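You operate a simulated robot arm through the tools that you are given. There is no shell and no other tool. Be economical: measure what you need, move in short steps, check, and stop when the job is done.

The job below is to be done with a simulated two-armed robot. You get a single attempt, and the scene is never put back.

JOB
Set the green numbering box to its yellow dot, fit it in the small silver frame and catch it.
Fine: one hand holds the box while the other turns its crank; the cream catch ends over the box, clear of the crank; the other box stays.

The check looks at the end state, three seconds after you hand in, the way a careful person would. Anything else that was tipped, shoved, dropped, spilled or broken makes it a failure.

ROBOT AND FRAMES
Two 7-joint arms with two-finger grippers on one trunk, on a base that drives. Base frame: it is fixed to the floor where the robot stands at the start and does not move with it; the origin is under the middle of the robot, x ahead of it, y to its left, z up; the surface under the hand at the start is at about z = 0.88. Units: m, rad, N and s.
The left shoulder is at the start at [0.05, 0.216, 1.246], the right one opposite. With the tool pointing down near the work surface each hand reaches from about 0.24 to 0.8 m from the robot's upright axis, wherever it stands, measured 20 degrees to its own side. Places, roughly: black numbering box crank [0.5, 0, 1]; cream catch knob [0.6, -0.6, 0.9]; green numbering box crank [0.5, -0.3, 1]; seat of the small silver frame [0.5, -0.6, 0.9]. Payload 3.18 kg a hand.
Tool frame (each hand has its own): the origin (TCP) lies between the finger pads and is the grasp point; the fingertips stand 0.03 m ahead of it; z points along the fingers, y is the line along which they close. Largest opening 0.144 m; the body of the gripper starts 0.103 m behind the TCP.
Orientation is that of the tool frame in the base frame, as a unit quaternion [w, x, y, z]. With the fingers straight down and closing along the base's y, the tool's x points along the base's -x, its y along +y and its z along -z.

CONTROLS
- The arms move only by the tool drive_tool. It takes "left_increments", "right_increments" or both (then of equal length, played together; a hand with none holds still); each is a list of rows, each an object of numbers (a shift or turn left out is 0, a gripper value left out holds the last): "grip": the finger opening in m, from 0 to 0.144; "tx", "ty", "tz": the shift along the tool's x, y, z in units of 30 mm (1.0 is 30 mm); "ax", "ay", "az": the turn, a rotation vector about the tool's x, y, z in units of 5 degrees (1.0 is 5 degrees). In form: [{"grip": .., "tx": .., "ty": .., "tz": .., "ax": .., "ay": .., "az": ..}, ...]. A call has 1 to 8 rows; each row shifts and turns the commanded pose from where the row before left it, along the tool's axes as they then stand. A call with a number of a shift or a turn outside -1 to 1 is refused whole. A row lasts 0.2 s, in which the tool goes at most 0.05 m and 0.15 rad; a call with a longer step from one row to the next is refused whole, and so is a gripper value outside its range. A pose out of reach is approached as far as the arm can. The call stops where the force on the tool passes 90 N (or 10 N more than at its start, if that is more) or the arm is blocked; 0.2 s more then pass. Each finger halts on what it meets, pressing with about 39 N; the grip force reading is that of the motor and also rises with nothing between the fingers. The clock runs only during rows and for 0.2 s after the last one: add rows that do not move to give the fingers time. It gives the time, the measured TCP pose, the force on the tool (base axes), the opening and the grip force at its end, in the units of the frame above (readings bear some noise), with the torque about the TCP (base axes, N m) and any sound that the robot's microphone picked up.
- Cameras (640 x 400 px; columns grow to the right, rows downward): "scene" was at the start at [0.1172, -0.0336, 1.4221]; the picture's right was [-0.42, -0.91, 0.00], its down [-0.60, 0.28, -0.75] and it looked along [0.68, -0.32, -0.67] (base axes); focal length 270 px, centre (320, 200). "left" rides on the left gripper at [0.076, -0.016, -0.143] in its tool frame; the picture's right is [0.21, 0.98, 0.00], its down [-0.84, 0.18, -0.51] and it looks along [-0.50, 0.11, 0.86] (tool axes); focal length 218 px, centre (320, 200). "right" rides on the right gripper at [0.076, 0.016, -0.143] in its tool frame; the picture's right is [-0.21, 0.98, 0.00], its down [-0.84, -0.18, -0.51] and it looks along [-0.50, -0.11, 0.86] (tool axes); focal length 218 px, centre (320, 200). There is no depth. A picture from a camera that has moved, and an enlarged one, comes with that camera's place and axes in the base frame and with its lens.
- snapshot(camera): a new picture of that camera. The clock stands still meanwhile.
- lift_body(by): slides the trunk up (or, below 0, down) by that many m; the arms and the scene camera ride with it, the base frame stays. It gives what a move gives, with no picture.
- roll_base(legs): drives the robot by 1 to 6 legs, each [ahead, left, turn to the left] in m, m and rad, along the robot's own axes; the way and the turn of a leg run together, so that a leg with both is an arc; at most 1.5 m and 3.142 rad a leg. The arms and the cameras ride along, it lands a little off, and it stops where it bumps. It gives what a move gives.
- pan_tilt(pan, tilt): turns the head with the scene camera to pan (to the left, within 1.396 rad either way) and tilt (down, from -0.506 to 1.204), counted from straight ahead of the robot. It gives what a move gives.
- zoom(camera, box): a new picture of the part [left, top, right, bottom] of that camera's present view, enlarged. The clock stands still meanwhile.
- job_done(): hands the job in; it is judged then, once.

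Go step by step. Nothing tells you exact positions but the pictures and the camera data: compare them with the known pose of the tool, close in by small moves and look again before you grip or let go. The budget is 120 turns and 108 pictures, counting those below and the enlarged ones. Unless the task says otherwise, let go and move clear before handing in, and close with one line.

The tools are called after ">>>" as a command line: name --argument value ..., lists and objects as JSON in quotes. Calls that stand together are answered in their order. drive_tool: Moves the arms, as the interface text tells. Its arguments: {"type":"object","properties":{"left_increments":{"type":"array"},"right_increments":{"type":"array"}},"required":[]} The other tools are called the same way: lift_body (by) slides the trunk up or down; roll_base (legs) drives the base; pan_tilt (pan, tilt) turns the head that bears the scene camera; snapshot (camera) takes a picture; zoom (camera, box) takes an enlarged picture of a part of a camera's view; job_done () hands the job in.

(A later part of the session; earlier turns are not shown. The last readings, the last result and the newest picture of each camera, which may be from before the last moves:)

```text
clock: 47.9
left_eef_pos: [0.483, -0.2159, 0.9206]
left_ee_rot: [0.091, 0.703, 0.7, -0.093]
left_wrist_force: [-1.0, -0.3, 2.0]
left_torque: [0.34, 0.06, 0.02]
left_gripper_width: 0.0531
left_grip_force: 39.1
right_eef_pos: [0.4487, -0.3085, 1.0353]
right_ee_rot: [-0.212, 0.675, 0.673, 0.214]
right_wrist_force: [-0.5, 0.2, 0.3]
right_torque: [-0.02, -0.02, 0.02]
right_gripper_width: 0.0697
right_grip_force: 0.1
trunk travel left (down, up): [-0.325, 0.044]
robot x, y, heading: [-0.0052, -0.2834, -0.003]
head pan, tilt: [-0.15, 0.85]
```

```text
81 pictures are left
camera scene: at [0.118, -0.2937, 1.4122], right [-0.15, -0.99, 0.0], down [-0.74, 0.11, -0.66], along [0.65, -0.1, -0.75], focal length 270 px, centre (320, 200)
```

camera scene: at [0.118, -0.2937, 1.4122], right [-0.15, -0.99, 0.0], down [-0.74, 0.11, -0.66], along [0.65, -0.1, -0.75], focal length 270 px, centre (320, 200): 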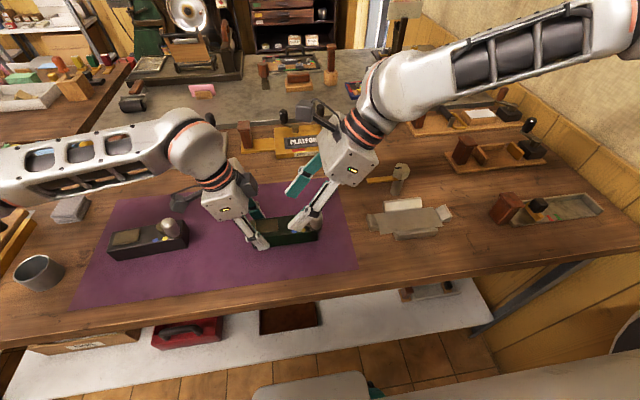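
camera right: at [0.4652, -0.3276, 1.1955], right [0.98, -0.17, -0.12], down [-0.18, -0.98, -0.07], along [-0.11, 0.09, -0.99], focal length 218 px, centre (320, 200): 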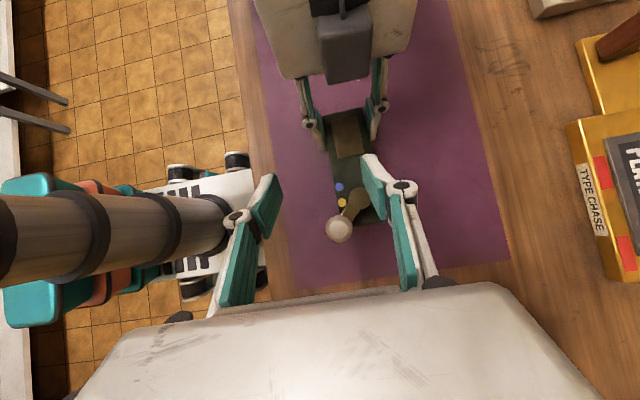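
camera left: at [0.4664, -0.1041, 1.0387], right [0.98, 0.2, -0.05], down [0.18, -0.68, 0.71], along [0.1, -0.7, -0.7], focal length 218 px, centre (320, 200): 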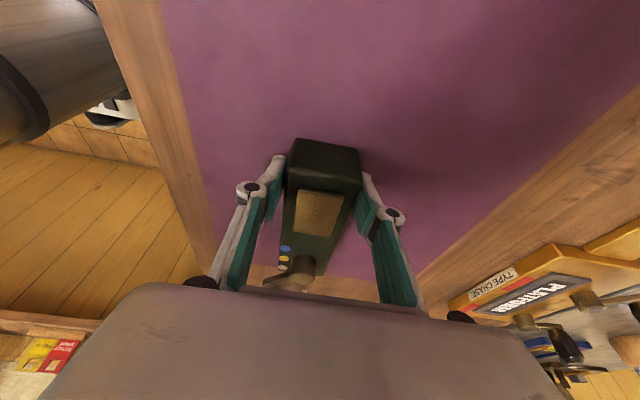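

The end pose is reachable and the hands are clear of each other. I'll go back over the knob and down.

>>> drive_tool --right_increments '[{"tx": -0.86, "tz": -0.603, "ty": 0.443}, {}, {"tx": -0.51, "tz": 0.728}, {}]'

>>> zoom --camera "right" --box '[220, 130, 460, 290]'

>>> zoom --camera "scene" --box '[250, 160, 370, 260]'

```text
clock: 48.9
left_eef_pos: [0.4829, -0.2145, 0.9207]
left_ee_rot: [0.092, 0.703, 0.699, -0.093]
left_wrist_force: [-1.8, -0.2, 0.2]
left_torque: [-0.04, -0.03, -0.06]
left_gripper_width: 0.0535
left_grip_force: 39.3
right_eef_pos: [0.4617, -0.3409, 1.0086]
right_ee_rot: [-0.212, 0.675, 0.674, 0.213]
right_wrist_force: [-0.4, 0.3, 0.0]
right_torque: [0.0, 0.02, 0.04]
right_gripper_width: 0.0697
right_grip_force: 0.1
trunk travel left (down, up): [-0.325, 0.044]
robot x, y, heading: [0.0012, -0.284, -0.001]
head pan, tilt: [-0.15, 0.85]
```

```text
2.50 times, centred on (340, 210) of right
camera zoom: at [0.4794, -0.3608, 1.17], right [0.98, -0.17, -0.12], down [-0.18, -0.98, -0.07], along [-0.11, 0.09, -0.99], focal length 546 px, centre (270, 175)
```

zoom: 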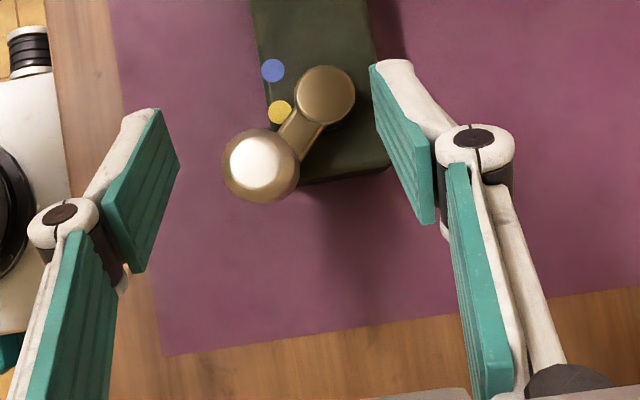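

```text
4.00 times, centred on (310, 210) of scene
camera zoom: at [0.118, -0.2936, 1.4122], right [-0.15, -0.99, 0.0], down [-0.74, 0.11, -0.66], along [0.65, -0.1, -0.75], focal length 1082 px, centre (360, 160)
```

zoom: 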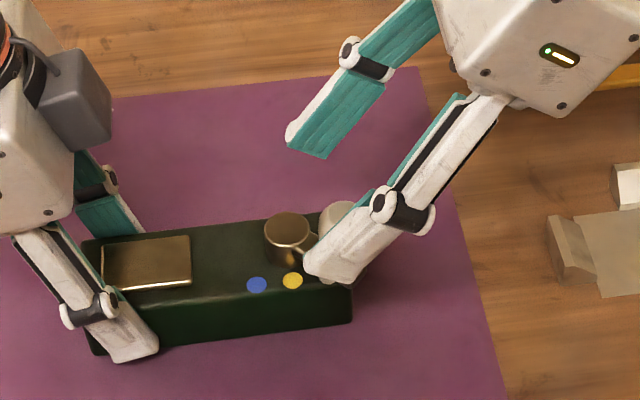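

The knob lies between the right fingers. I'll go down the last 27 mm and close.

>>> drive_tool --right_increments '[{"tx": -0.26, "tz": 0.37}, {"tx": -0.25, "tz": 0.36}, {}, {"grip": 0.05}, {"grip": 0.04}, {"grip": 0.032}, {}]'

>>> zoom --camera "right" --box '[220, 130, 460, 290]'

>>> zoom --camera "scene" --box '[250, 160, 370, 260]'

```text
clock: 50.5
left_eef_pos: [0.4844, -0.2137, 0.9204]
left_ee_rot: [0.093, 0.701, 0.701, -0.092]
left_wrist_force: [7.3, -0.7, -0.4]
left_torque: [0.0, 0.16, 0.84]
left_gripper_width: 0.0533
left_grip_force: 38.8
right_eef_pos: [0.4611, -0.3414, 0.9827]
right_ee_rot: [-0.213, 0.675, 0.673, 0.212]
right_wrist_force: [-6.6, 0.6, 0.2]
right_torque: [-0.02, 0.27, 0.05]
right_gripper_width: 0.0364
right_grip_force: 3.6
trunk travel left (down, up): [-0.325, 0.044]
robot x, y, heading: [0.001, -0.2841, -0.004]
head pan, tilt: [-0.15, 0.85]
```

```text
2.50 times, centred on (340, 210) of right
camera zoom: at [0.4788, -0.3609, 1.1441], right [0.98, -0.17, -0.12], down [-0.18, -0.98, -0.07], along [-0.11, 0.09, -0.99], focal length 546 px, centre (270, 175)
```

zoom: 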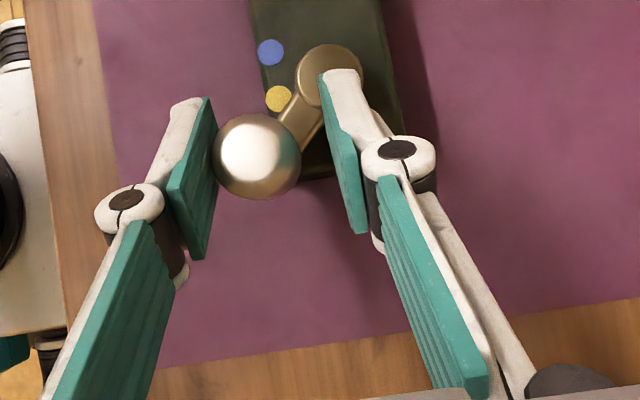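

```text
4.00 times, centred on (310, 210) of scene
camera zoom: at [0.1182, -0.2936, 1.4122], right [-0.15, -0.99, 0.0], down [-0.74, 0.11, -0.66], along [0.65, -0.1, -0.75], focal length 1082 px, centre (360, 160)
```

zoom: 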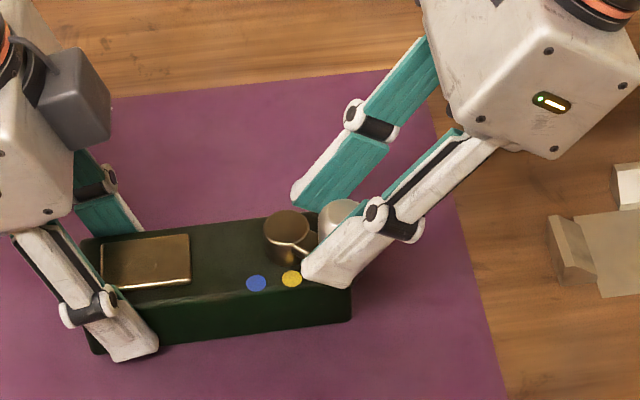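

The near finger touched first, so the knob sits about 4 mm toward the robot. I'll shift the hand and close.

>>> drive_tool --right_increments '[{"grip": 0.044, "ty": -0.12}, {}, {"grip": 0.034}, {"grip": 0.03}, {"grip": 0.026}, {"grip": 0.02}, {"grip": 0.02}, {}]'

>>> zoom --camera "right" --box '[220, 130, 460, 290]'

```text
clock: 52.3
left_eef_pos: [0.4832, -0.2145, 0.9207]
left_ee_rot: [0.093, 0.701, 0.701, -0.091]
left_wrist_force: [15.0, 0.2, 0.7]
left_torque: [0.03, 0.16, 1.47]
left_gripper_width: 0.0532
left_grip_force: 38.4
right_eef_pos: [0.4571, -0.341, 0.9839]
right_ee_rot: [-0.212, 0.675, 0.674, 0.211]
right_wrist_force: [-15.6, -1.1, 3.0]
right_torque: [0.25, 0.72, 0.33]
right_gripper_width: 0.0248
right_grip_force: 38.7
trunk travel left (down, up): [-0.325, 0.044]
robot x, y, heading: [0.0003, -0.2822, -0.003]
head pan, tilt: [-0.15, 0.85]
```

```text
2.50 times, centred on (340, 210) of right
camera zoom: at [0.4753, -0.3608, 1.1436], right [0.98, -0.17, -0.12], down [-0.18, -0.98, -0.07], along [-0.11, 0.09, -0.99], focal length 546 px, centre (270, 175)
```

zoom: 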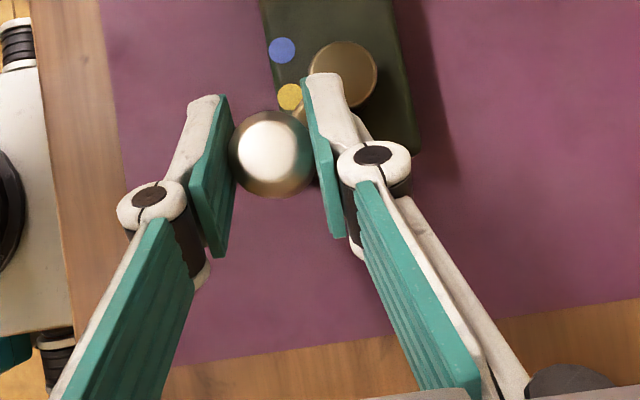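

I have the knob. I'll turn it clockwise along the arc in small steps, watching the forces.

>>> drive_tool --right_increments '[{"ty": -0.123, "tx": 0.115, "tz": 0.08}, {"ty": -0.103, "tx": 0.128, "tz": 0.09}, {}]'

>>> zoom --camera "right" --box '[220, 130, 460, 290]'

```text
clock: 53.1
left_eef_pos: [0.483, -0.213, 0.9215]
left_ee_rot: [0.091, 0.702, 0.701, -0.093]
left_wrist_force: [8.7, 17.0, 5.9]
left_torque: [-0.01, 0.3, 0.65]
left_gripper_width: 0.0538
left_grip_force: 39.2
right_eef_pos: [0.4514, -0.3326, 0.9838]
right_ee_rot: [-0.212, 0.675, 0.674, 0.212]
right_wrist_force: [-6.8, -14.5, 0.2]
right_torque: [-0.7, -0.01, -0.2]
right_gripper_width: 0.0251
right_grip_force: 38.7
trunk travel left (down, up): [-0.325, 0.044]
robot x, y, heading: [-0.0009, -0.282, 0.001]
head pan, tilt: [-0.15, 0.85]
```

```text
2.50 times, centred on (340, 210) of right
camera zoom: at [0.4685, -0.3517, 1.1446], right [0.98, -0.17, -0.12], down [-0.18, -0.98, -0.07], along [-0.11, 0.09, -0.99], focal length 546 px, centre (270, 175)
```

zoom: 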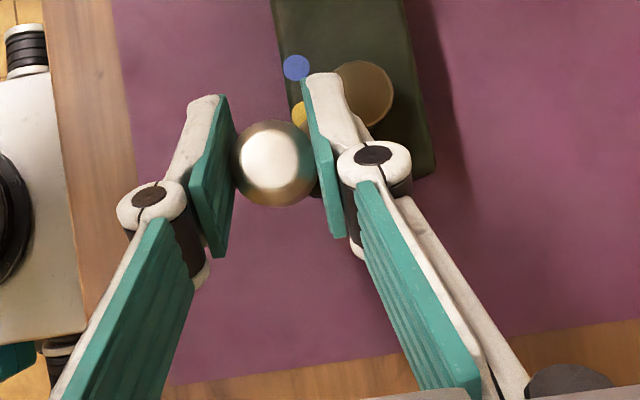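

It is turning. I'll continue along the arc.

>>> drive_tool --right_increments '[{"ty": -0.083, "tx": 0.137, "tz": 0.096}, {"ty": -0.06, "tx": 0.147, "tz": 0.103}, {"ty": -0.037, "tx": 0.15, "tz": 0.105}, {"ty": -0.013, "tx": 0.153, "tz": 0.107}, {}]'

>>> zoom --camera "right" --box '[220, 130, 460, 290]'

>>> zoom --camera "scene" --box '[250, 160, 370, 260]'

```text
clock: 54.3
left_eef_pos: [0.4831, -0.2169, 0.9206]
left_ee_rot: [0.093, 0.703, 0.699, -0.094]
left_wrist_force: [-12.3, -10.6, 14.6]
left_torque: [-0.77, -0.01, -1.2]
left_gripper_width: 0.0542
left_grip_force: 39.2
right_eef_pos: [0.4418, -0.3244, 0.9925]
right_ee_rot: [-0.212, 0.675, 0.674, 0.214]
right_wrist_force: [13.3, 11.6, -18.8]
right_torque: [-0.26, -0.16, 0.15]
right_gripper_width: 0.025
right_grip_force: 39.1
right hand out of reach, approached as far as the arm can: row 1, 2, 3, 4
trunk travel left (down, up): [-0.325, 0.044]
robot x, y, heading: [-0.0024, -0.2822, -0.004]
head pan, tilt: [-0.15, 0.85]
```

```text
2.50 times, centred on (340, 210) of right
camera zoom: at [0.4591, -0.3442, 1.1523], right [0.98, -0.17, -0.12], down [-0.18, -0.98, -0.07], along [-0.1, 0.09, -0.99], focal length 546 px, centre (270, 175)
```

zoom: 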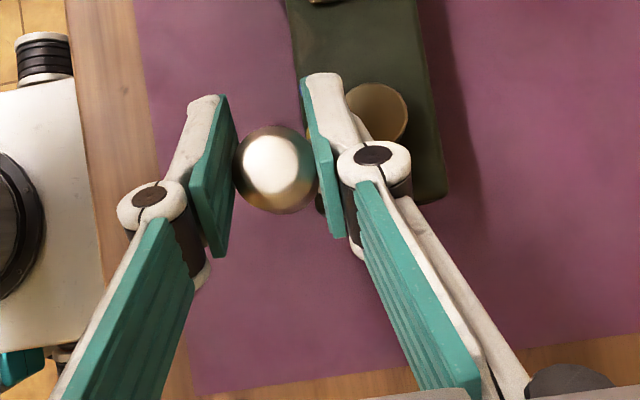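

```text
4.00 times, centred on (310, 210) of scene
camera zoom: at [0.1185, -0.2936, 1.4121], right [-0.15, -0.99, 0.0], down [-0.74, 0.11, -0.66], along [0.65, -0.1, -0.75], focal length 1082 px, centre (360, 160)
```

zoom: 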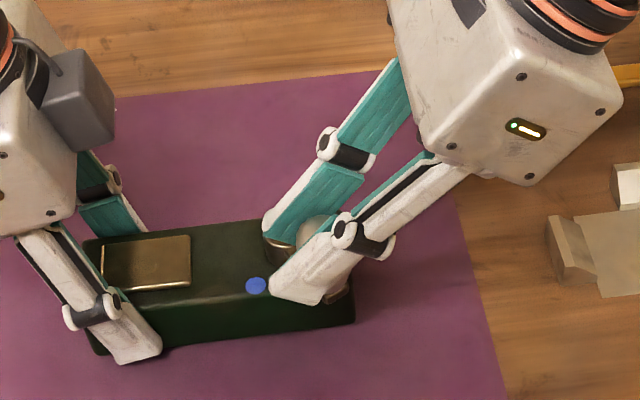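

The right arm ran out of reach at about 27 degrees to go. The fingers close along x, so I can tilt the hand further about the knob to regain reach.

>>> drive_tool --right_increments '[{"ay": 1}, {"ay": 1}, {"ay": 1}, {}]'

```text
clock: 55.3
left_eef_pos: [0.4823, -0.213, 0.9197]
left_ee_rot: [0.091, 0.701, 0.701, -0.091]
left_wrist_force: [-6.2, -0.5, -0.4]
left_torque: [0.13, -0.25, -0.6]
left_gripper_width: 0.0539
left_grip_force: 39.0
right_eef_pos: [0.4417, -0.325, 0.9922]
right_ee_rot: [-0.299, 0.642, 0.64, 0.299]
right_wrist_force: [5.3, 0.1, -5.1]
right_torque: [-0.31, 0.03, -0.09]
right_gripper_width: 0.0246
right_grip_force: 38.6
trunk travel left (down, up): [-0.325, 0.044]
robot x, y, heading: [-0.0021, -0.2861, -0.004]
head pan, tilt: [-0.15, 0.85]
```

>>> drive_tool --right_increments '[{"tx": 0.069, "tz": 0.16, "ty": 0.1}, {"tx": 0.069, "tz": 0.16}, {"tx": 0.069, "tz": 0.16}, {}]'

>>> zoom --camera "right" --box '[220, 130, 460, 290]'

>>> zoom --camera "scene" --box '[250, 160, 370, 260]'

```text
clock: 56.3
left_eef_pos: [0.4822, -0.2155, 0.919]
left_ee_rot: [0.091, 0.701, 0.701, -0.092]
left_wrist_force: [8.2, 8.0, -17.7]
left_torque: [0.98, -0.2, 0.64]
left_gripper_width: 0.0536
left_grip_force: 38.9
right_eef_pos: [0.4421, -0.3095, 0.9895]
right_ee_rot: [-0.296, 0.643, 0.641, 0.297]
right_wrist_force: [-7.8, -6.5, 17.1]
right_torque: [0.42, 0.12, -0.23]
right_gripper_width: 0.0244
right_grip_force: 39.5
trunk travel left (down, up): [-0.325, 0.044]
robot x, y, heading: [0.0042, -0.2818, -0.005]
head pan, tilt: [-0.15, 0.85]
```

```text
2.50 times, centred on (340, 210) of right
camera zoom: at [0.4601, -0.3688, 1.1392], right [0.98, -0.14, -0.16], down [-0.18, -0.93, -0.31], along [-0.1, 0.34, -0.94], focal length 546 px, centre (270, 175)
```

zoom: 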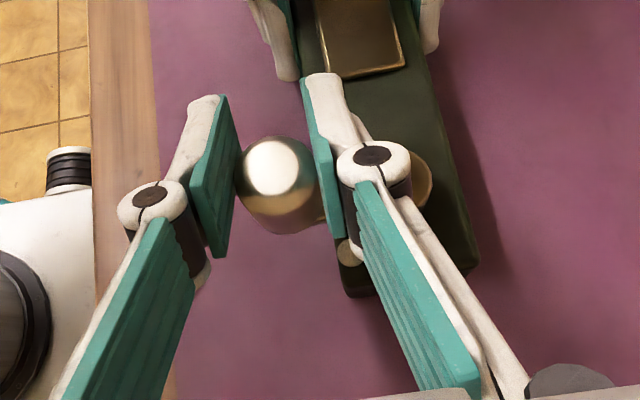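

```text
4.00 times, centred on (310, 210) of scene
camera zoom: at [0.1182, -0.2937, 1.4121], right [-0.15, -0.99, 0.0], down [-0.74, 0.11, -0.66], along [0.65, -0.1, -0.75], focal length 1082 px, centre (360, 160)
```

zoom: 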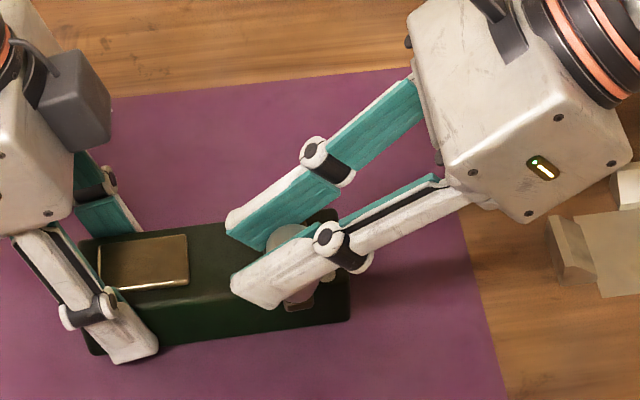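

The crank is about on yellow. I'll open the right hand and back off along its axis to see.

>>> drive_tool --right_increments '[{"grip": 0.034}, {"grip": 0.06}, {"tz": -0.6}, {"tz": -1}, {"tz": -1}, {"tz": -1}, {"tz": -1}, {}]'

>>> zoom --camera "scene" --box '[250, 180, 350, 260]'

>>> zoom --camera "right" --box '[240, 80, 400, 180]'

```text
clock: 58.1
left_eef_pos: [0.484, -0.2141, 0.9201]
left_ee_rot: [0.092, 0.701, 0.701, -0.093]
left_wrist_force: [0.7, -0.1, -4.7]
left_torque: [0.21, 0.0, -0.03]
left_gripper_width: 0.0535
left_grip_force: 39.2
right_eef_pos: [0.4438, -0.4146, 1.0778]
right_ee_rot: [-0.298, 0.642, 0.64, 0.299]
right_wrist_force: [0.5, 0.1, 0.4]
right_torque: [-0.01, 0.03, 0.03]
right_gripper_width: 0.0601
right_grip_force: 0.0
trunk travel left (down, up): [-0.325, 0.044]
robot x, y, heading: [-0.0014, -0.2805, -0.003]
head pan, tilt: [-0.15, 0.85]
```

```text
5.00 times, centred on (300, 220) of scene
camera zoom: at [0.1188, -0.2931, 1.4121], right [-0.15, -0.99, 0.0], down [-0.74, 0.11, -0.66], along [0.65, -0.1, -0.75], focal length 1353 px, centre (420, 100)
```

zoom: 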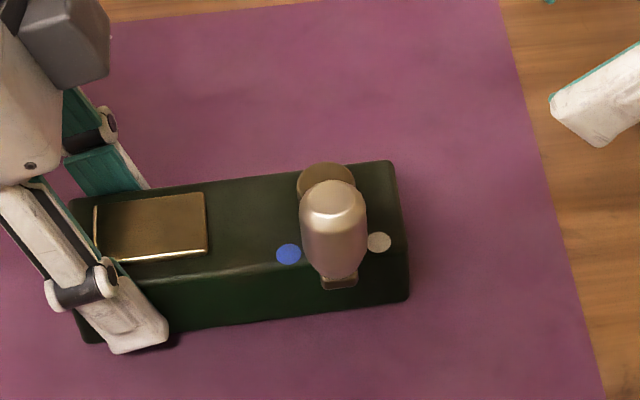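

```text
4.00 times, centred on (320, 130) of right
camera zoom: at [0.4618, -0.4749, 1.2271], right [0.98, -0.14, -0.16], down [-0.18, -0.93, -0.32], along [-0.11, 0.34, -0.93], focal length 873 px, centre (320, 480)
```

zoom: 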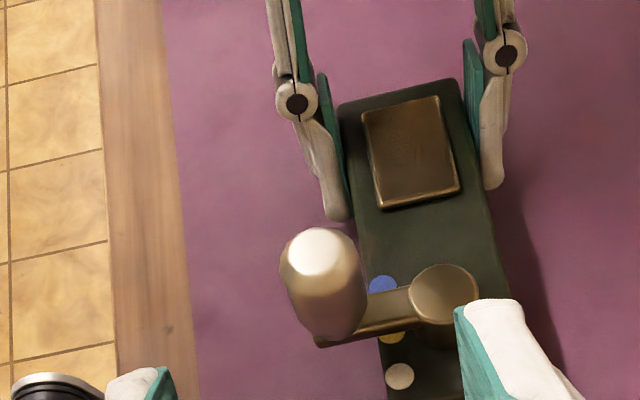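

The crank arm lies within about 1 degree of the line from the hub to the yellow dot. The right arm's inward reach is poor, so I'll let the left hand go, raise both arms, and shift the base left so the right hand can carry the box by its middle.

>>> drive_tool --left_increments '[{"grip": 0.06}, {"grip": 0.09}, {}, {"tz": -0.966, "tx": -0.259}, {"tz": -0.966, "tx": -0.259}, {"tz": -0.966, "tx": -0.259}, {"tz": -0.966, "tx": -0.259}, {"tz": -0.966, "tx": -0.259}]' --right_increments '[{}, {}, {}, {"tz": -0.8, "tx": 0.4}, {"tz": -0.8, "tx": 0.4}, {"ay": -1}, {"ay": -1}, {"ay": -1}]'

>>> drive_tool --left_increments '[{"tz": -0.966, "tx": -0.259}, {"tz": -0.966, "tx": -0.259}, {"tz": -0.966, "tx": -0.259}, {"tz": -0.966, "tx": -0.259}]' --right_increments '[{"ay": -1}, {"ay": -1}, {"ay": -1}, {}]'

```text
clock: 59.9
left_eef_pos: [0.4818, -0.215, 1.0712]
left_ee_rot: [0.093, 0.701, 0.701, -0.093]
left_wrist_force: [-0.5, -0.3, 0.0]
left_torque: [-0.05, -0.02, 0.01]
left_gripper_width: 0.09
left_grip_force: 0.0
right_eef_pos: [0.4434, -0.4361, 1.1272]
right_ee_rot: [-0.211, 0.675, 0.674, 0.212]
right_wrist_force: [-1.4, 0.2, 0.1]
right_torque: [-0.01, 0.01, -0.01]
right_gripper_width: 0.06
right_grip_force: 0.1
trunk travel left (down, up): [-0.325, 0.044]
robot x, y, heading: [-0.0018, -0.2836, -0.004]
head pan, tilt: [-0.15, 0.85]
```

```text
clock: 60.9
left_eef_pos: [0.4823, -0.2166, 1.1885]
left_ee_rot: [0.092, 0.702, 0.7, -0.092]
left_wrist_force: [-0.4, -0.9, -0.3]
left_torque: [0.0, 0.0, -0.01]
left_gripper_width: 0.0899
left_grip_force: 0.0
right_eef_pos: [0.4429, -0.4373, 1.1262]
right_ee_rot: [-0.122, 0.697, 0.696, 0.122]
right_wrist_force: [-0.4, -0.3, 0.1]
right_torque: [0.01, 0.01, -0.02]
right_gripper_width: 0.06
right_grip_force: 0.1
trunk travel left (down, up): [-0.325, 0.044]
robot x, y, heading: [-0.0025, -0.2866, -0.001]
head pan, tilt: [-0.15, 0.85]
```

>>> drive_tool --right_increments '[{"ay": -1}, {"ay": -1}, {"ay": -1}, {"ay": -1}, {}]'

>>> roll_base --legs '[[0, 0.22, 0]]'

>>> pan_tilt --pan -0.4 --tilt 0.8

>>> snapshot --camera "scene"

>>> snapshot --camera "right"

```text
clock: 62.1
left_eef_pos: [0.4837, -0.2141, 1.1895]
left_ee_rot: [0.092, 0.702, 0.7, -0.093]
left_wrist_force: [-0.4, 0.1, 0.3]
left_torque: [-0.03, -0.01, -0.05]
left_gripper_width: 0.0898
left_grip_force: 0.1
right_eef_pos: [0.4442, -0.4874, 1.1279]
right_ee_rot: [-0.002, 0.706, 0.708, 0.002]
right_wrist_force: [0.5, -1.3, -1.0]
right_torque: [0.02, 0.02, 0.01]
right_gripper_width: 0.0598
right_grip_force: 0.0
right hand out of reach, approached as far as the arm can: row 3, 4
trunk travel left (down, up): [-0.325, 0.044]
robot x, y, heading: [0.0001, -0.2871, -0.004]
head pan, tilt: [-0.15, 0.85]
```

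```text
clock: 64.7
left_eef_pos: [0.4834, 0.0107, 1.1885]
left_ee_rot: [0.092, 0.702, 0.7, -0.092]
left_wrist_force: [-0.4, 0.9, 1.1]
left_torque: [0.02, 0.0, -0.01]
left_gripper_width: 0.09
left_grip_force: 0.0
right_eef_pos: [0.4461, -0.261, 1.1296]
right_ee_rot: [-0.003, 0.706, 0.709, 0.003]
right_wrist_force: [0.2, -0.3, -0.1]
right_torque: [-0.03, -0.02, -0.03]
right_gripper_width: 0.0599
right_grip_force: 0.1
trunk travel left (down, up): [-0.325, 0.044]
robot x, y, heading: [-0.0005, -0.0604, 0.0]
head pan, tilt: [-0.15, 0.85]
```

```text
clock: 65.5
left_eef_pos: [0.4845, 0.0094, 1.1885]
left_ee_rot: [0.092, 0.702, 0.7, -0.092]
left_wrist_force: [0.2, 0.8, 0.2]
left_torque: [-0.01, 0.02, -0.01]
left_gripper_width: 0.0898
left_grip_force: 0.0
right_eef_pos: [0.4454, -0.2609, 1.1295]
right_ee_rot: [-0.003, 0.706, 0.708, 0.003]
right_wrist_force: [-0.3, 0.1, 0.3]
right_torque: [0.0, -0.02, 0.0]
right_gripper_width: 0.06
right_grip_force: 0.1
trunk travel left (down, up): [-0.325, 0.044]
robot x, y, heading: [-0.0025, -0.0585, 0.004]
head pan, tilt: [-0.4, 0.799]
```

```text
68 pictures are left
camera scene: at [0.1157, -0.0872, 1.4162], right [-0.39, -0.92, 0.0], down [-0.66, 0.28, -0.7], along [0.64, -0.27, -0.72], focal length 270 px, centre (320, 200)
```

scene: 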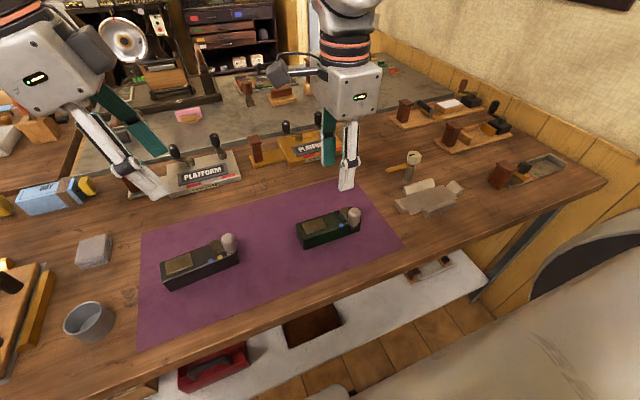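

```text
67 pictures are left
camera right: at [0.4628, -0.1865, 1.2712], right [0.98, -0.21, 0.0], down [-0.18, -0.85, 0.5], along [-0.1, -0.49, -0.87], focal length 218 px, centre (320, 200)
```

right: 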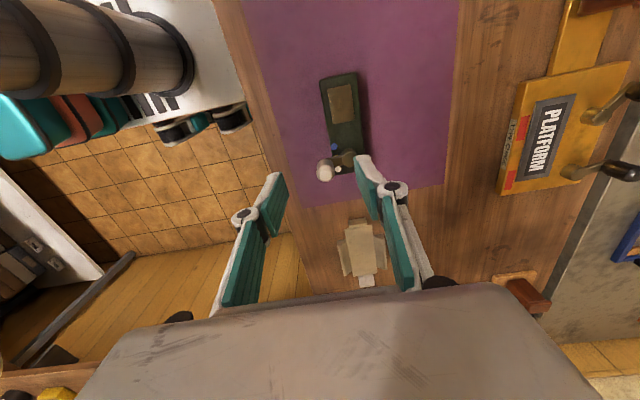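

Both arms are placed well. The right hand is vertical with its fingers closing along x, and I'll bring it over the box's middle and partway down.

>>> drive_tool --right_increments '[{"ty": 0.63, "tx": -0.1, "grip": 0.09}, {"ty": 0.63, "tx": -0.1}, {"tz": 0.95}, {"tz": 0.95}, {"tz": 0.95}, {"tz": 0.95}, {"tz": 0.95}, {}]'

>>> zoom --camera "scene" --box '[270, 170, 390, 260]'

>>> zoom --camera "right" --box '[200, 80, 480, 280]'

```text
clock: 67.3
left_eef_pos: [0.4836, 0.0117, 1.1884]
left_ee_rot: [0.092, 0.702, 0.701, -0.092]
left_wrist_force: [-0.7, 1.0, -0.7]
left_torque: [0.03, 0.0, 0.03]
left_gripper_width: 0.09
left_grip_force: 0.1
right_eef_pos: [0.4839, -0.2715, 0.985]
right_ee_rot: [-0.006, 0.705, 0.709, 0.005]
right_wrist_force: [-0.1, 0.1, -0.3]
right_torque: [-0.01, -0.03, -0.01]
right_gripper_width: 0.0898
right_grip_force: 0.0
right hand out of reach, approached as far as the arm can: row 7
trunk travel left (down, up): [-0.325, 0.044]
robot x, y, heading: [-0.001, -0.0569, -0.004]
head pan, tilt: [-0.4, 0.799]
```

```text
4.44 times, centred on (330, 215) of scene
camera zoom: at [0.1152, -0.087, 1.4163], right [-0.39, -0.92, 0.0], down [-0.66, 0.28, -0.7], along [0.64, -0.27, -0.72], focal length 1202 px, centre (276, 133)
```

zoom: 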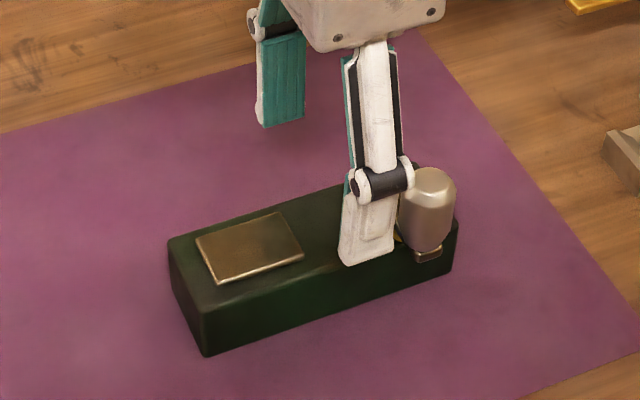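

```text
2.00 times, centred on (340, 180) of right
camera zoom: at [0.5023, -0.1971, 1.129], right [0.98, -0.2, 0.0], down [-0.17, -0.85, 0.5], along [-0.1, -0.49, -0.87], focal length 436 px, centre (280, 240)
```

zoom: 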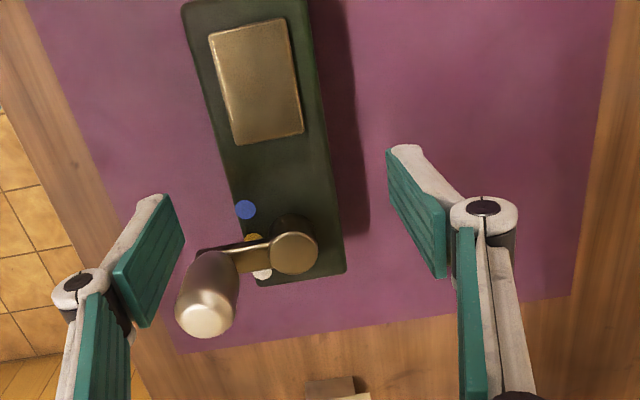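

The lower right reach is still too tight at this base position. I'll go back up and shift the base another 0.1 m left.

>>> drive_tool --right_increments '[{"tz": -1}, {"tz": -1}, {"tz": -1}, {"tz": -1}, {}]'

>>> roll_base --legs '[[0, 0.11, 0]]'

>>> pan_tilt --pan -0.5 --tilt 0.8

```text
clock: 68.5
left_eef_pos: [0.4824, 0.01, 1.1888]
left_ee_rot: [0.091, 0.701, 0.701, -0.093]
left_wrist_force: [0.6, -0.8, 0.4]
left_torque: [0.02, -0.01, 0.01]
left_gripper_width: 0.09
left_grip_force: 0.1
right_eef_pos: [0.4866, -0.2729, 1.1066]
right_ee_rot: [-0.004, 0.706, 0.708, 0.002]
right_wrist_force: [-0.4, 0.0, -0.2]
right_torque: [0.03, 0.0, -0.01]
right_gripper_width: 0.09
right_grip_force: 0.2
trunk travel left (down, up): [-0.325, 0.044]
robot x, y, heading: [0.0021, -0.0556, -0.001]
head pan, tilt: [-0.4, 0.799]
```

```text
clock: 70.1
left_eef_pos: [0.484, 0.1203, 1.1886]
left_ee_rot: [0.092, 0.703, 0.699, -0.092]
left_wrist_force: [0.1, -1.0, -0.2]
left_torque: [-0.02, 0.01, -0.02]
left_gripper_width: 0.0902
left_grip_force: 0.0
right_eef_pos: [0.486, -0.1609, 1.1052]
right_ee_rot: [-0.002, 0.707, 0.708, 0.003]
right_wrist_force: [-0.1, 0.4, -0.2]
right_torque: [0.03, 0.0, -0.01]
right_gripper_width: 0.09
right_grip_force: 0.0
trunk travel left (down, up): [-0.325, 0.044]
robot x, y, heading: [-0.0034, 0.0541, -0.003]
head pan, tilt: [-0.4, 0.799]
```

```text
clock: 70.8
left_eef_pos: [0.4842, 0.1209, 1.1887]
left_ee_rot: [0.092, 0.702, 0.7, -0.092]
left_wrist_force: [-0.5, 0.8, -0.5]
left_torque: [-0.01, -0.03, -0.01]
left_gripper_width: 0.0903
left_grip_force: 0.0
right_eef_pos: [0.4851, -0.1605, 1.1058]
right_ee_rot: [-0.003, 0.707, 0.707, 0.003]
right_wrist_force: [-0.9, 0.3, 1.0]
right_torque: [0.02, -0.02, 0.0]
right_gripper_width: 0.0898
right_grip_force: 0.1
trunk travel left (down, up): [-0.325, 0.044]
robot x, y, heading: [0.0024, 0.05, -0.003]
head pan, tilt: [-0.499, 0.799]
```

>>> drive_tool --right_increments '[{"tx": -0.89}, {"tx": -0.89}, {"tx": -0.89}, {"tx": -0.88, "ty": -0.07}, {"tz": 0.95}, {"tz": 0.95}, {"tz": 0.95}, {}]'

>>> drive_tool --right_increments '[{"tz": 0.85}, {"tz": 0.85}, {}]'

>>> snapshot --camera "scene"

>>> zoom --camera "right" --box '[200, 80, 480, 280]'

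```text
clock: 72.6
left_eef_pos: [0.4828, 0.1201, 1.1906]
left_ee_rot: [0.093, 0.703, 0.699, -0.092]
left_wrist_force: [-0.6, 0.1, -0.2]
left_torque: [0.01, -0.03, -0.02]
left_gripper_width: 0.09
left_grip_force: 0.0
right_eef_pos: [0.4849, -0.2666, 1.0191]
right_ee_rot: [-0.003, 0.706, 0.708, 0.003]
right_wrist_force: [0.1, -0.6, 0.5]
right_torque: [0.0, -0.01, 0.0]
right_gripper_width: 0.0899
right_grip_force: 0.0
trunk travel left (down, up): [-0.325, 0.044]
robot x, y, heading: [0.001, 0.054, -0.005]
head pan, tilt: [-0.499, 0.799]
```

```text
clock: 73.4
left_eef_pos: [0.4828, 0.1206, 1.1887]
left_ee_rot: [0.093, 0.702, 0.7, -0.092]
left_wrist_force: [-0.3, 0.1, 0.2]
left_torque: [-0.01, -0.04, -0.01]
left_gripper_width: 0.0899
left_grip_force: 0.2
right_eef_pos: [0.4852, -0.2655, 0.9686]
right_ee_rot: [-0.003, 0.706, 0.708, 0.003]
right_wrist_force: [-0.2, 0.4, 0.7]
right_torque: [0.04, -0.01, -0.02]
right_gripper_width: 0.09
right_grip_force: 0.1
trunk travel left (down, up): [-0.325, 0.044]
robot x, y, heading: [0.0002, 0.0552, -0.001]
head pan, tilt: [-0.499, 0.799]
```

```text
64 pictures are left
camera scene: at [0.1121, 0.0168, 1.4162], right [-0.48, -0.88, 0.0], down [-0.63, 0.34, -0.7], along [0.61, -0.34, -0.72], focal length 270 px, centre (320, 200)
```

scene: 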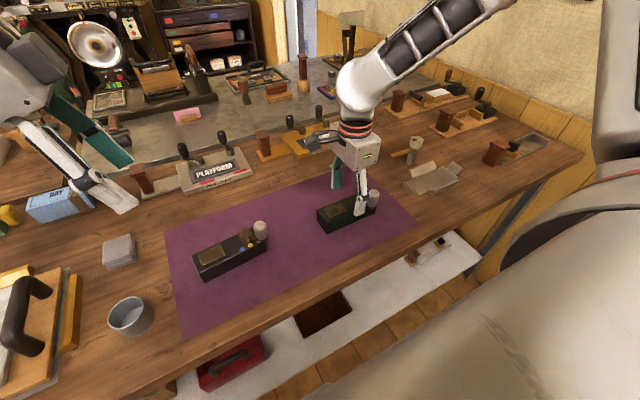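

```text
2.00 times, centred on (340, 180) of right
camera zoom: at [0.5024, -0.1909, 1.1117], right [0.98, -0.21, 0.0], down [-0.18, -0.85, 0.5], along [-0.1, -0.49, -0.87], focal length 436 px, centre (280, 240)
```

zoom: 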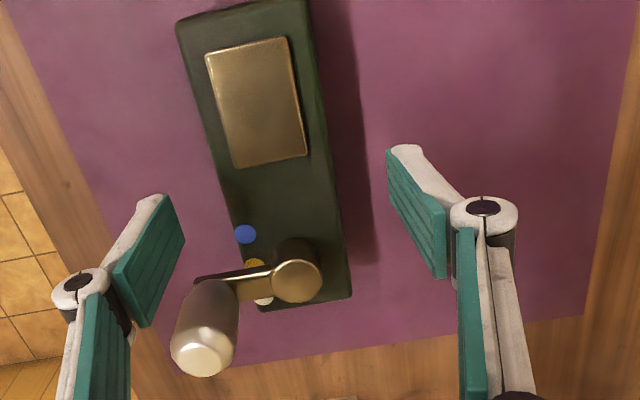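

Reachable now, and the box sits centred between the fingers. I'll lower to a shallow grip so the fingers stay above the frame's walls later, then close.

>>> drive_tool --right_increments '[{"tz": 0.55, "ty": -0.05}, {"tz": 0.53}, {"grip": 0.07}, {"grip": 0.06}, {}]'

>>> zoom --camera "scene" --box '[295, 170, 400, 240]'

>>> zoom --camera "right" --box '[200, 80, 480, 280]'

```text
clock: 74.6
left_eef_pos: [0.4846, 0.1203, 1.1892]
left_ee_rot: [0.092, 0.702, 0.701, -0.093]
left_wrist_force: [1.2, -0.7, 0.9]
left_torque: [0.02, 0.02, -0.02]
left_gripper_width: 0.09
left_grip_force: 0.1
right_eef_pos: [0.4832, -0.2667, 0.9351]
right_ee_rot: [-0.003, 0.707, 0.707, 0.003]
right_wrist_force: [0.2, 0.2, 0.9]
right_torque: [0.01, 0.03, 0.03]
right_gripper_width: 0.0602
right_grip_force: 0.1
trunk travel left (down, up): [-0.325, 0.044]
robot x, y, heading: [0.0021, 0.0516, -0.006]
head pan, tilt: [-0.499, 0.799]
```

```text
5.71 times, centred on (348, 205) of scene
camera zoom: at [0.1123, 0.0167, 1.4162], right [-0.48, -0.88, 0.0], down [-0.63, 0.34, -0.7], along [0.61, -0.34, -0.72], focal length 1546 px, centre (163, 171)
```

zoom: 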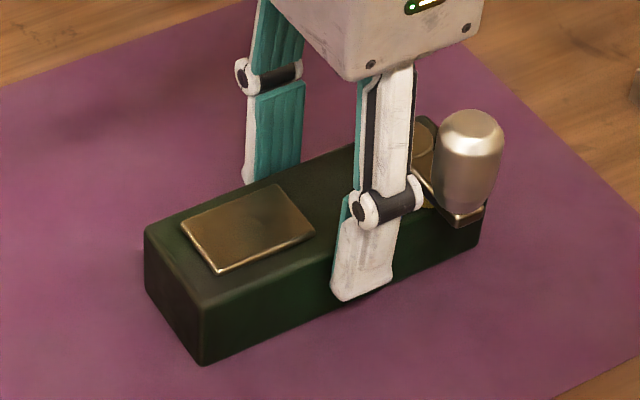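

```text
2.00 times, centred on (340, 180) of right
camera zoom: at [0.5006, -0.191, 1.0787], right [0.98, -0.21, 0.0], down [-0.18, -0.85, 0.5], along [-0.1, -0.49, -0.87], focal length 436 px, centre (280, 240)
```

zoom: 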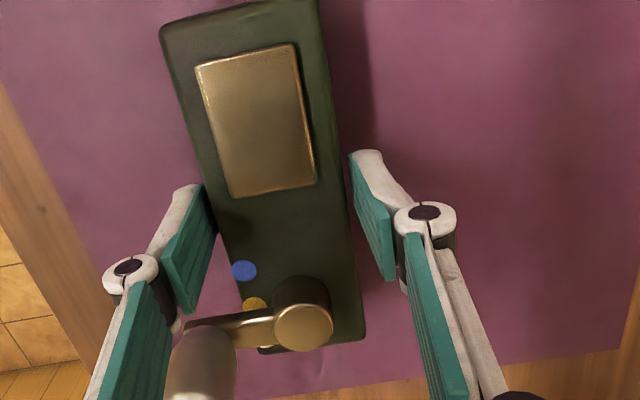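

>>> drive_tool --right_increments '[{"grip": 0.056}, {"grip": 0.052}, {"grip": 0.048}, {"grip": 0.04}, {"grip": 0.03}, {}, {}]'

>>> drive_tool --right_increments '[{"tz": -0.3}, {"tz": -0.3}, {"tz": -0.5}, {}]'

>>> zoom --camera "scene" --box '[295, 160, 400, 240]'

```text
clock: 76.2
left_eef_pos: [0.4843, 0.1213, 1.1899]
left_ee_rot: [0.091, 0.702, 0.701, -0.091]
left_wrist_force: [0.0, -0.5, -0.6]
left_torque: [-0.01, 0.0, 0.03]
left_gripper_width: 0.0899
left_grip_force: 0.0
right_eef_pos: [0.4835, -0.2665, 0.9358]
right_ee_rot: [-0.004, 0.707, 0.707, 0.003]
right_wrist_force: [0.3, -0.8, 0.4]
right_torque: [0.01, -0.01, -0.15]
right_gripper_width: 0.0536
right_grip_force: 38.9
trunk travel left (down, up): [-0.325, 0.044]
robot x, y, heading: [0.0017, 0.0542, 0.002]
head pan, tilt: [-0.499, 0.799]
```

```text
clock: 77.2
left_eef_pos: [0.4839, 0.1195, 1.1892]
left_ee_rot: [0.092, 0.702, 0.7, -0.092]
left_wrist_force: [0.2, -0.4, 0.6]
left_torque: [-0.01, 0.03, 0.02]
left_gripper_width: 0.0902
left_grip_force: 0.1
right_eef_pos: [0.4841, -0.2676, 0.9678]
right_ee_rot: [-0.004, 0.706, 0.709, 0.002]
right_wrist_force: [0.6, 0.6, -4.6]
right_torque: [0.05, 0.0, 0.03]
right_gripper_width: 0.0536
right_grip_force: 39.1
trunk travel left (down, up): [-0.325, 0.044]
robot x, y, heading: [-0.0011, 0.0549, -0.006]
head pan, tilt: [-0.499, 0.799]
```

```text
5.00 times, centred on (348, 200) of scene
camera zoom: at [0.113, 0.0164, 1.4161], right [-0.48, -0.88, 0.0], down [-0.63, 0.35, -0.7], along [0.61, -0.34, -0.72], focal length 1353 px, centre (182, 200)
```

zoom: 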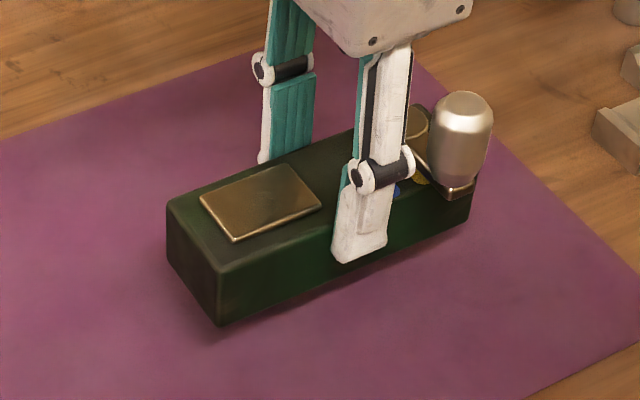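

The box is lifted level at about 0.46 kg. I'll raise it more and roll the base right with the box held high.

>>> drive_tool --right_increments '[{"tz": -0.9}, {"tz": -0.9}, {"tz": -0.9}, {"tz": -0.9}, {}]'

>>> roll_base --legs '[[0, -0.22, 0]]'

>>> snapshot --camera "scene"

```text
clock: 78.4
left_eef_pos: [0.484, 0.1208, 1.1887]
left_ee_rot: [0.092, 0.702, 0.7, -0.092]
left_wrist_force: [0.8, 0.3, 0.3]
left_torque: [-0.02, 0.02, 0.01]
left_gripper_width: 0.09
left_grip_force: 0.1
right_eef_pos: [0.4841, -0.2676, 1.0769]
right_ee_rot: [-0.003, 0.707, 0.707, 0.003]
right_wrist_force: [-0.1, 1.2, -4.2]
right_torque: [0.04, 0.05, 0.02]
right_gripper_width: 0.0535
right_grip_force: 39.5
trunk travel left (down, up): [-0.325, 0.044]
robot x, y, heading: [-0.0018, 0.0523, -0.006]
head pan, tilt: [-0.499, 0.799]
```

```text
clock: 80.9
left_eef_pos: [0.4837, -0.0985, 1.1884]
left_ee_rot: [0.092, 0.702, 0.7, -0.093]
left_wrist_force: [-0.4, -0.1, -0.4]
left_torque: [0.04, 0.02, -0.02]
left_gripper_width: 0.0901
left_grip_force: 0.1
right_eef_pos: [0.4823, -0.4862, 1.0762]
right_ee_rot: [-0.003, 0.706, 0.708, 0.003]
right_wrist_force: [0.3, 0.4, -5.3]
right_torque: [0.02, -0.03, 0.0]
right_gripper_width: 0.0532
right_grip_force: 39.0
trunk travel left (down, up): [-0.325, 0.044]
robot x, y, heading: [-0.0012, -0.1689, -0.004]
head pan, tilt: [-0.499, 0.799]
```

```text
59 pictures are left
camera scene: at [0.1119, -0.2035, 1.4161], right [-0.48, -0.88, 0.0], down [-0.63, 0.35, -0.7], along [0.61, -0.34, -0.72], focal length 270 px, centre (320, 200)
```

scene: 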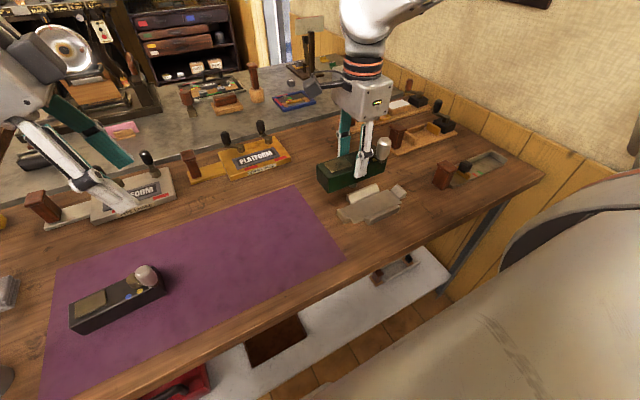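

The base is in place. I estimate the seat centre at (0.481, -0.565), so I'll bring the box above it at about 5 cm clearance and check.

>>> drive_tool --right_increments '[{"tx": -0.88}, {"tx": -0.88}, {"tx": -0.87}, {"tz": 0.85}, {"tz": 0.85}, {"tz": 0.83}, {}, {}]'

>>> zoom --camera "scene" --box '[320, 140, 440, 230]'

>>> snapshot --camera "right"

```text
clock: 82.7
left_eef_pos: [0.4843, -0.0991, 1.1886]
left_ee_rot: [0.092, 0.702, 0.7, -0.092]
left_wrist_force: [0.2, -0.8, 0.7]
left_torque: [-0.01, 0.03, 0.04]
left_gripper_width: 0.09
left_grip_force: 0.0
right_eef_pos: [0.4818, -0.5649, 1.0001]
right_ee_rot: [-0.004, 0.706, 0.708, 0.003]
right_wrist_force: [0.3, 0.3, -4.1]
right_torque: [0.04, -0.03, 0.0]
right_gripper_width: 0.0534
right_grip_force: 39.0
trunk travel left (down, up): [-0.325, 0.044]
robot x, y, heading: [-0.0027, -0.1665, -0.006]
head pan, tilt: [-0.499, 0.799]
```

```text
4.44 times, centred on (380, 185) of scene
camera zoom: at [0.1123, -0.2034, 1.4161], right [-0.48, -0.88, 0.0], down [-0.63, 0.35, -0.7], along [0.61, -0.34, -0.72], focal length 1202 px, centre (53, 267)
```

zoom: 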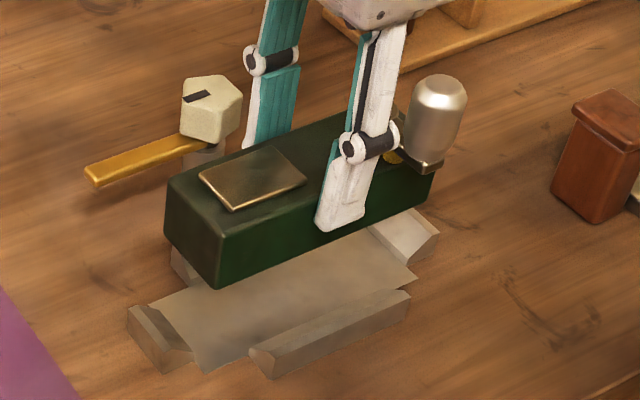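

```text
57 pictures are left
camera right: at [0.499, -0.4902, 1.1436], right [0.98, -0.21, 0.0], down [-0.18, -0.85, 0.5], along [-0.11, -0.49, -0.87], focal length 218 px, centre (320, 200)
```

right: 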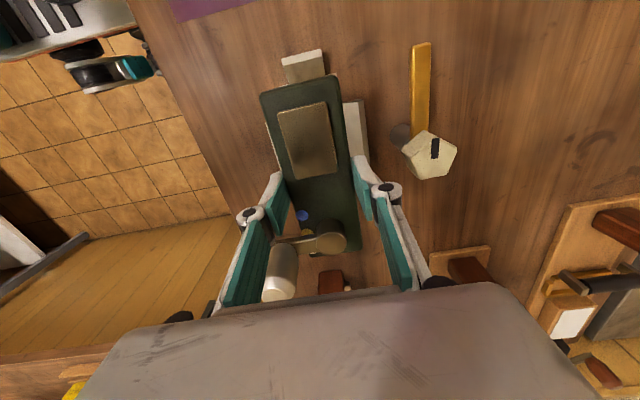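

The box is aligned over the seat to within a few mm. I'll lower it until just above the walls and look again.

>>> drive_tool --right_increments '[{"tz": 0.45}, {"tz": 0.45}, {"tz": 0.4}, {}]'

>>> zoom --camera "scene" --box '[330, 145, 435, 225]'

>>> zoom --camera "right" --box '[220, 20, 480, 200]'

```text
clock: 83.7
left_eef_pos: [0.4833, -0.0995, 1.1892]
left_ee_rot: [0.092, 0.702, 0.7, -0.093]
left_wrist_force: [-0.2, -0.2, -0.1]
left_torque: [-0.02, -0.02, -0.01]
left_gripper_width: 0.0902
left_grip_force: 0.0
right_eef_pos: [0.482, -0.5631, 0.961]
right_ee_rot: [-0.003, 0.707, 0.707, 0.003]
right_wrist_force: [-0.3, 0.3, -4.5]
right_torque: [0.0, -0.01, 0.0]
right_gripper_width: 0.0535
right_grip_force: 39.5
trunk travel left (down, up): [-0.325, 0.044]
robot x, y, heading: [-0.0012, -0.1686, -0.005]
head pan, tilt: [-0.499, 0.799]
```

```text
5.00 times, centred on (382, 185) of scene
camera zoom: at [0.1117, -0.2032, 1.4162], right [-0.48, -0.88, 0.0], down [-0.63, 0.35, -0.7], along [0.61, -0.34, -0.72], focal length 1353 px, centre (8, 275)
```

zoom: 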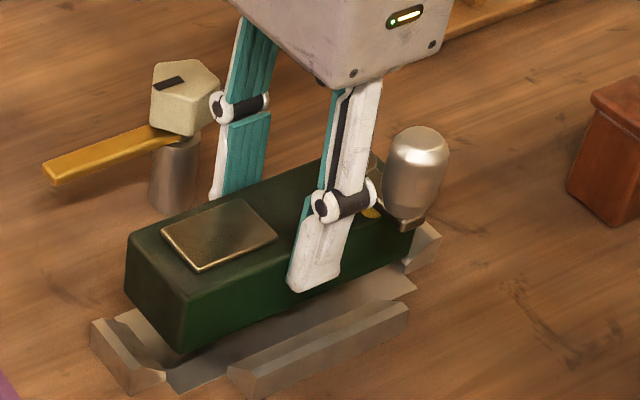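

```text
2.22 times, centred on (350, 110) of right
camera zoom: at [0.4998, -0.4893, 1.1042], right [0.98, -0.21, 0.0], down [-0.18, -0.85, 0.5], along [-0.11, -0.49, -0.87], focal length 485 px, centre (253, 400)
```

zoom: 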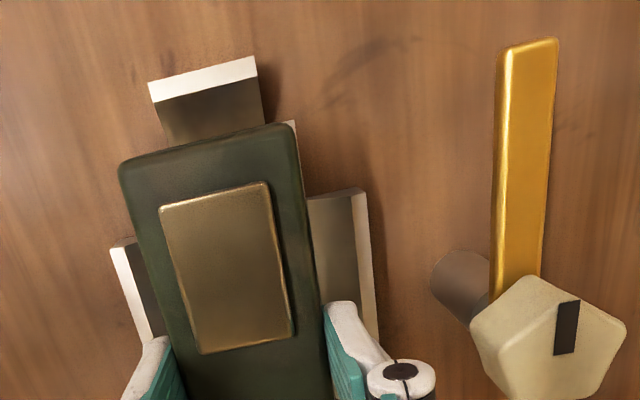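

Measured from both cameras, the box is centred within about 2 mm. I'll lower it into the seat with small steps, watching the force.

>>> drive_tool --right_increments '[{"tz": 0.2, "tx": -0.03, "ty": 0.03}, {"tz": 0.2}, {"tz": 0.15}, {}]'

>>> zoom --camera "scene" --box '[330, 145, 435, 225]'

```text
clock: 84.7
left_eef_pos: [0.4826, -0.0989, 1.1889]
left_ee_rot: [0.091, 0.703, 0.7, -0.092]
left_wrist_force: [0.5, 0.0, -0.1]
left_torque: [-0.03, 0.02, 0.01]
left_gripper_width: 0.09
left_grip_force: 0.1
right_eef_pos: [0.4839, -0.5658, 0.9438]
right_ee_rot: [-0.003, 0.706, 0.708, 0.003]
right_wrist_force: [0.0, -0.5, -3.1]
right_torque: [0.0, -0.02, 0.0]
right_gripper_width: 0.0534
right_grip_force: 39.1
trunk travel left (down, up): [-0.325, 0.044]
robot x, y, heading: [0.0027, -0.1628, -0.007]
head pan, tilt: [-0.499, 0.799]
```

```text
5.00 times, centred on (382, 185) of scene
camera zoom: at [0.1118, -0.2033, 1.4162], right [-0.48, -0.88, 0.0], down [-0.63, 0.35, -0.7], along [0.61, -0.34, -0.72], focal length 1353 px, centre (8, 275)
```

zoom: 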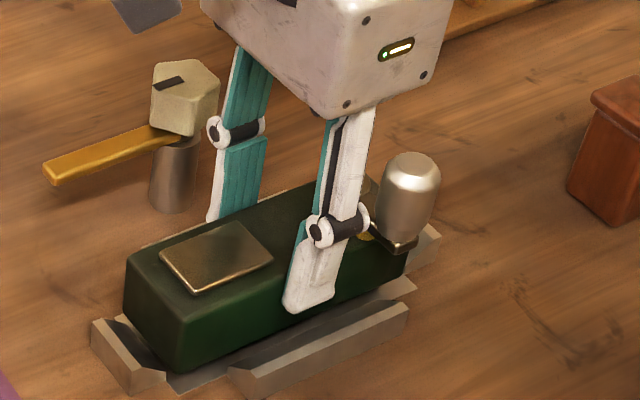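

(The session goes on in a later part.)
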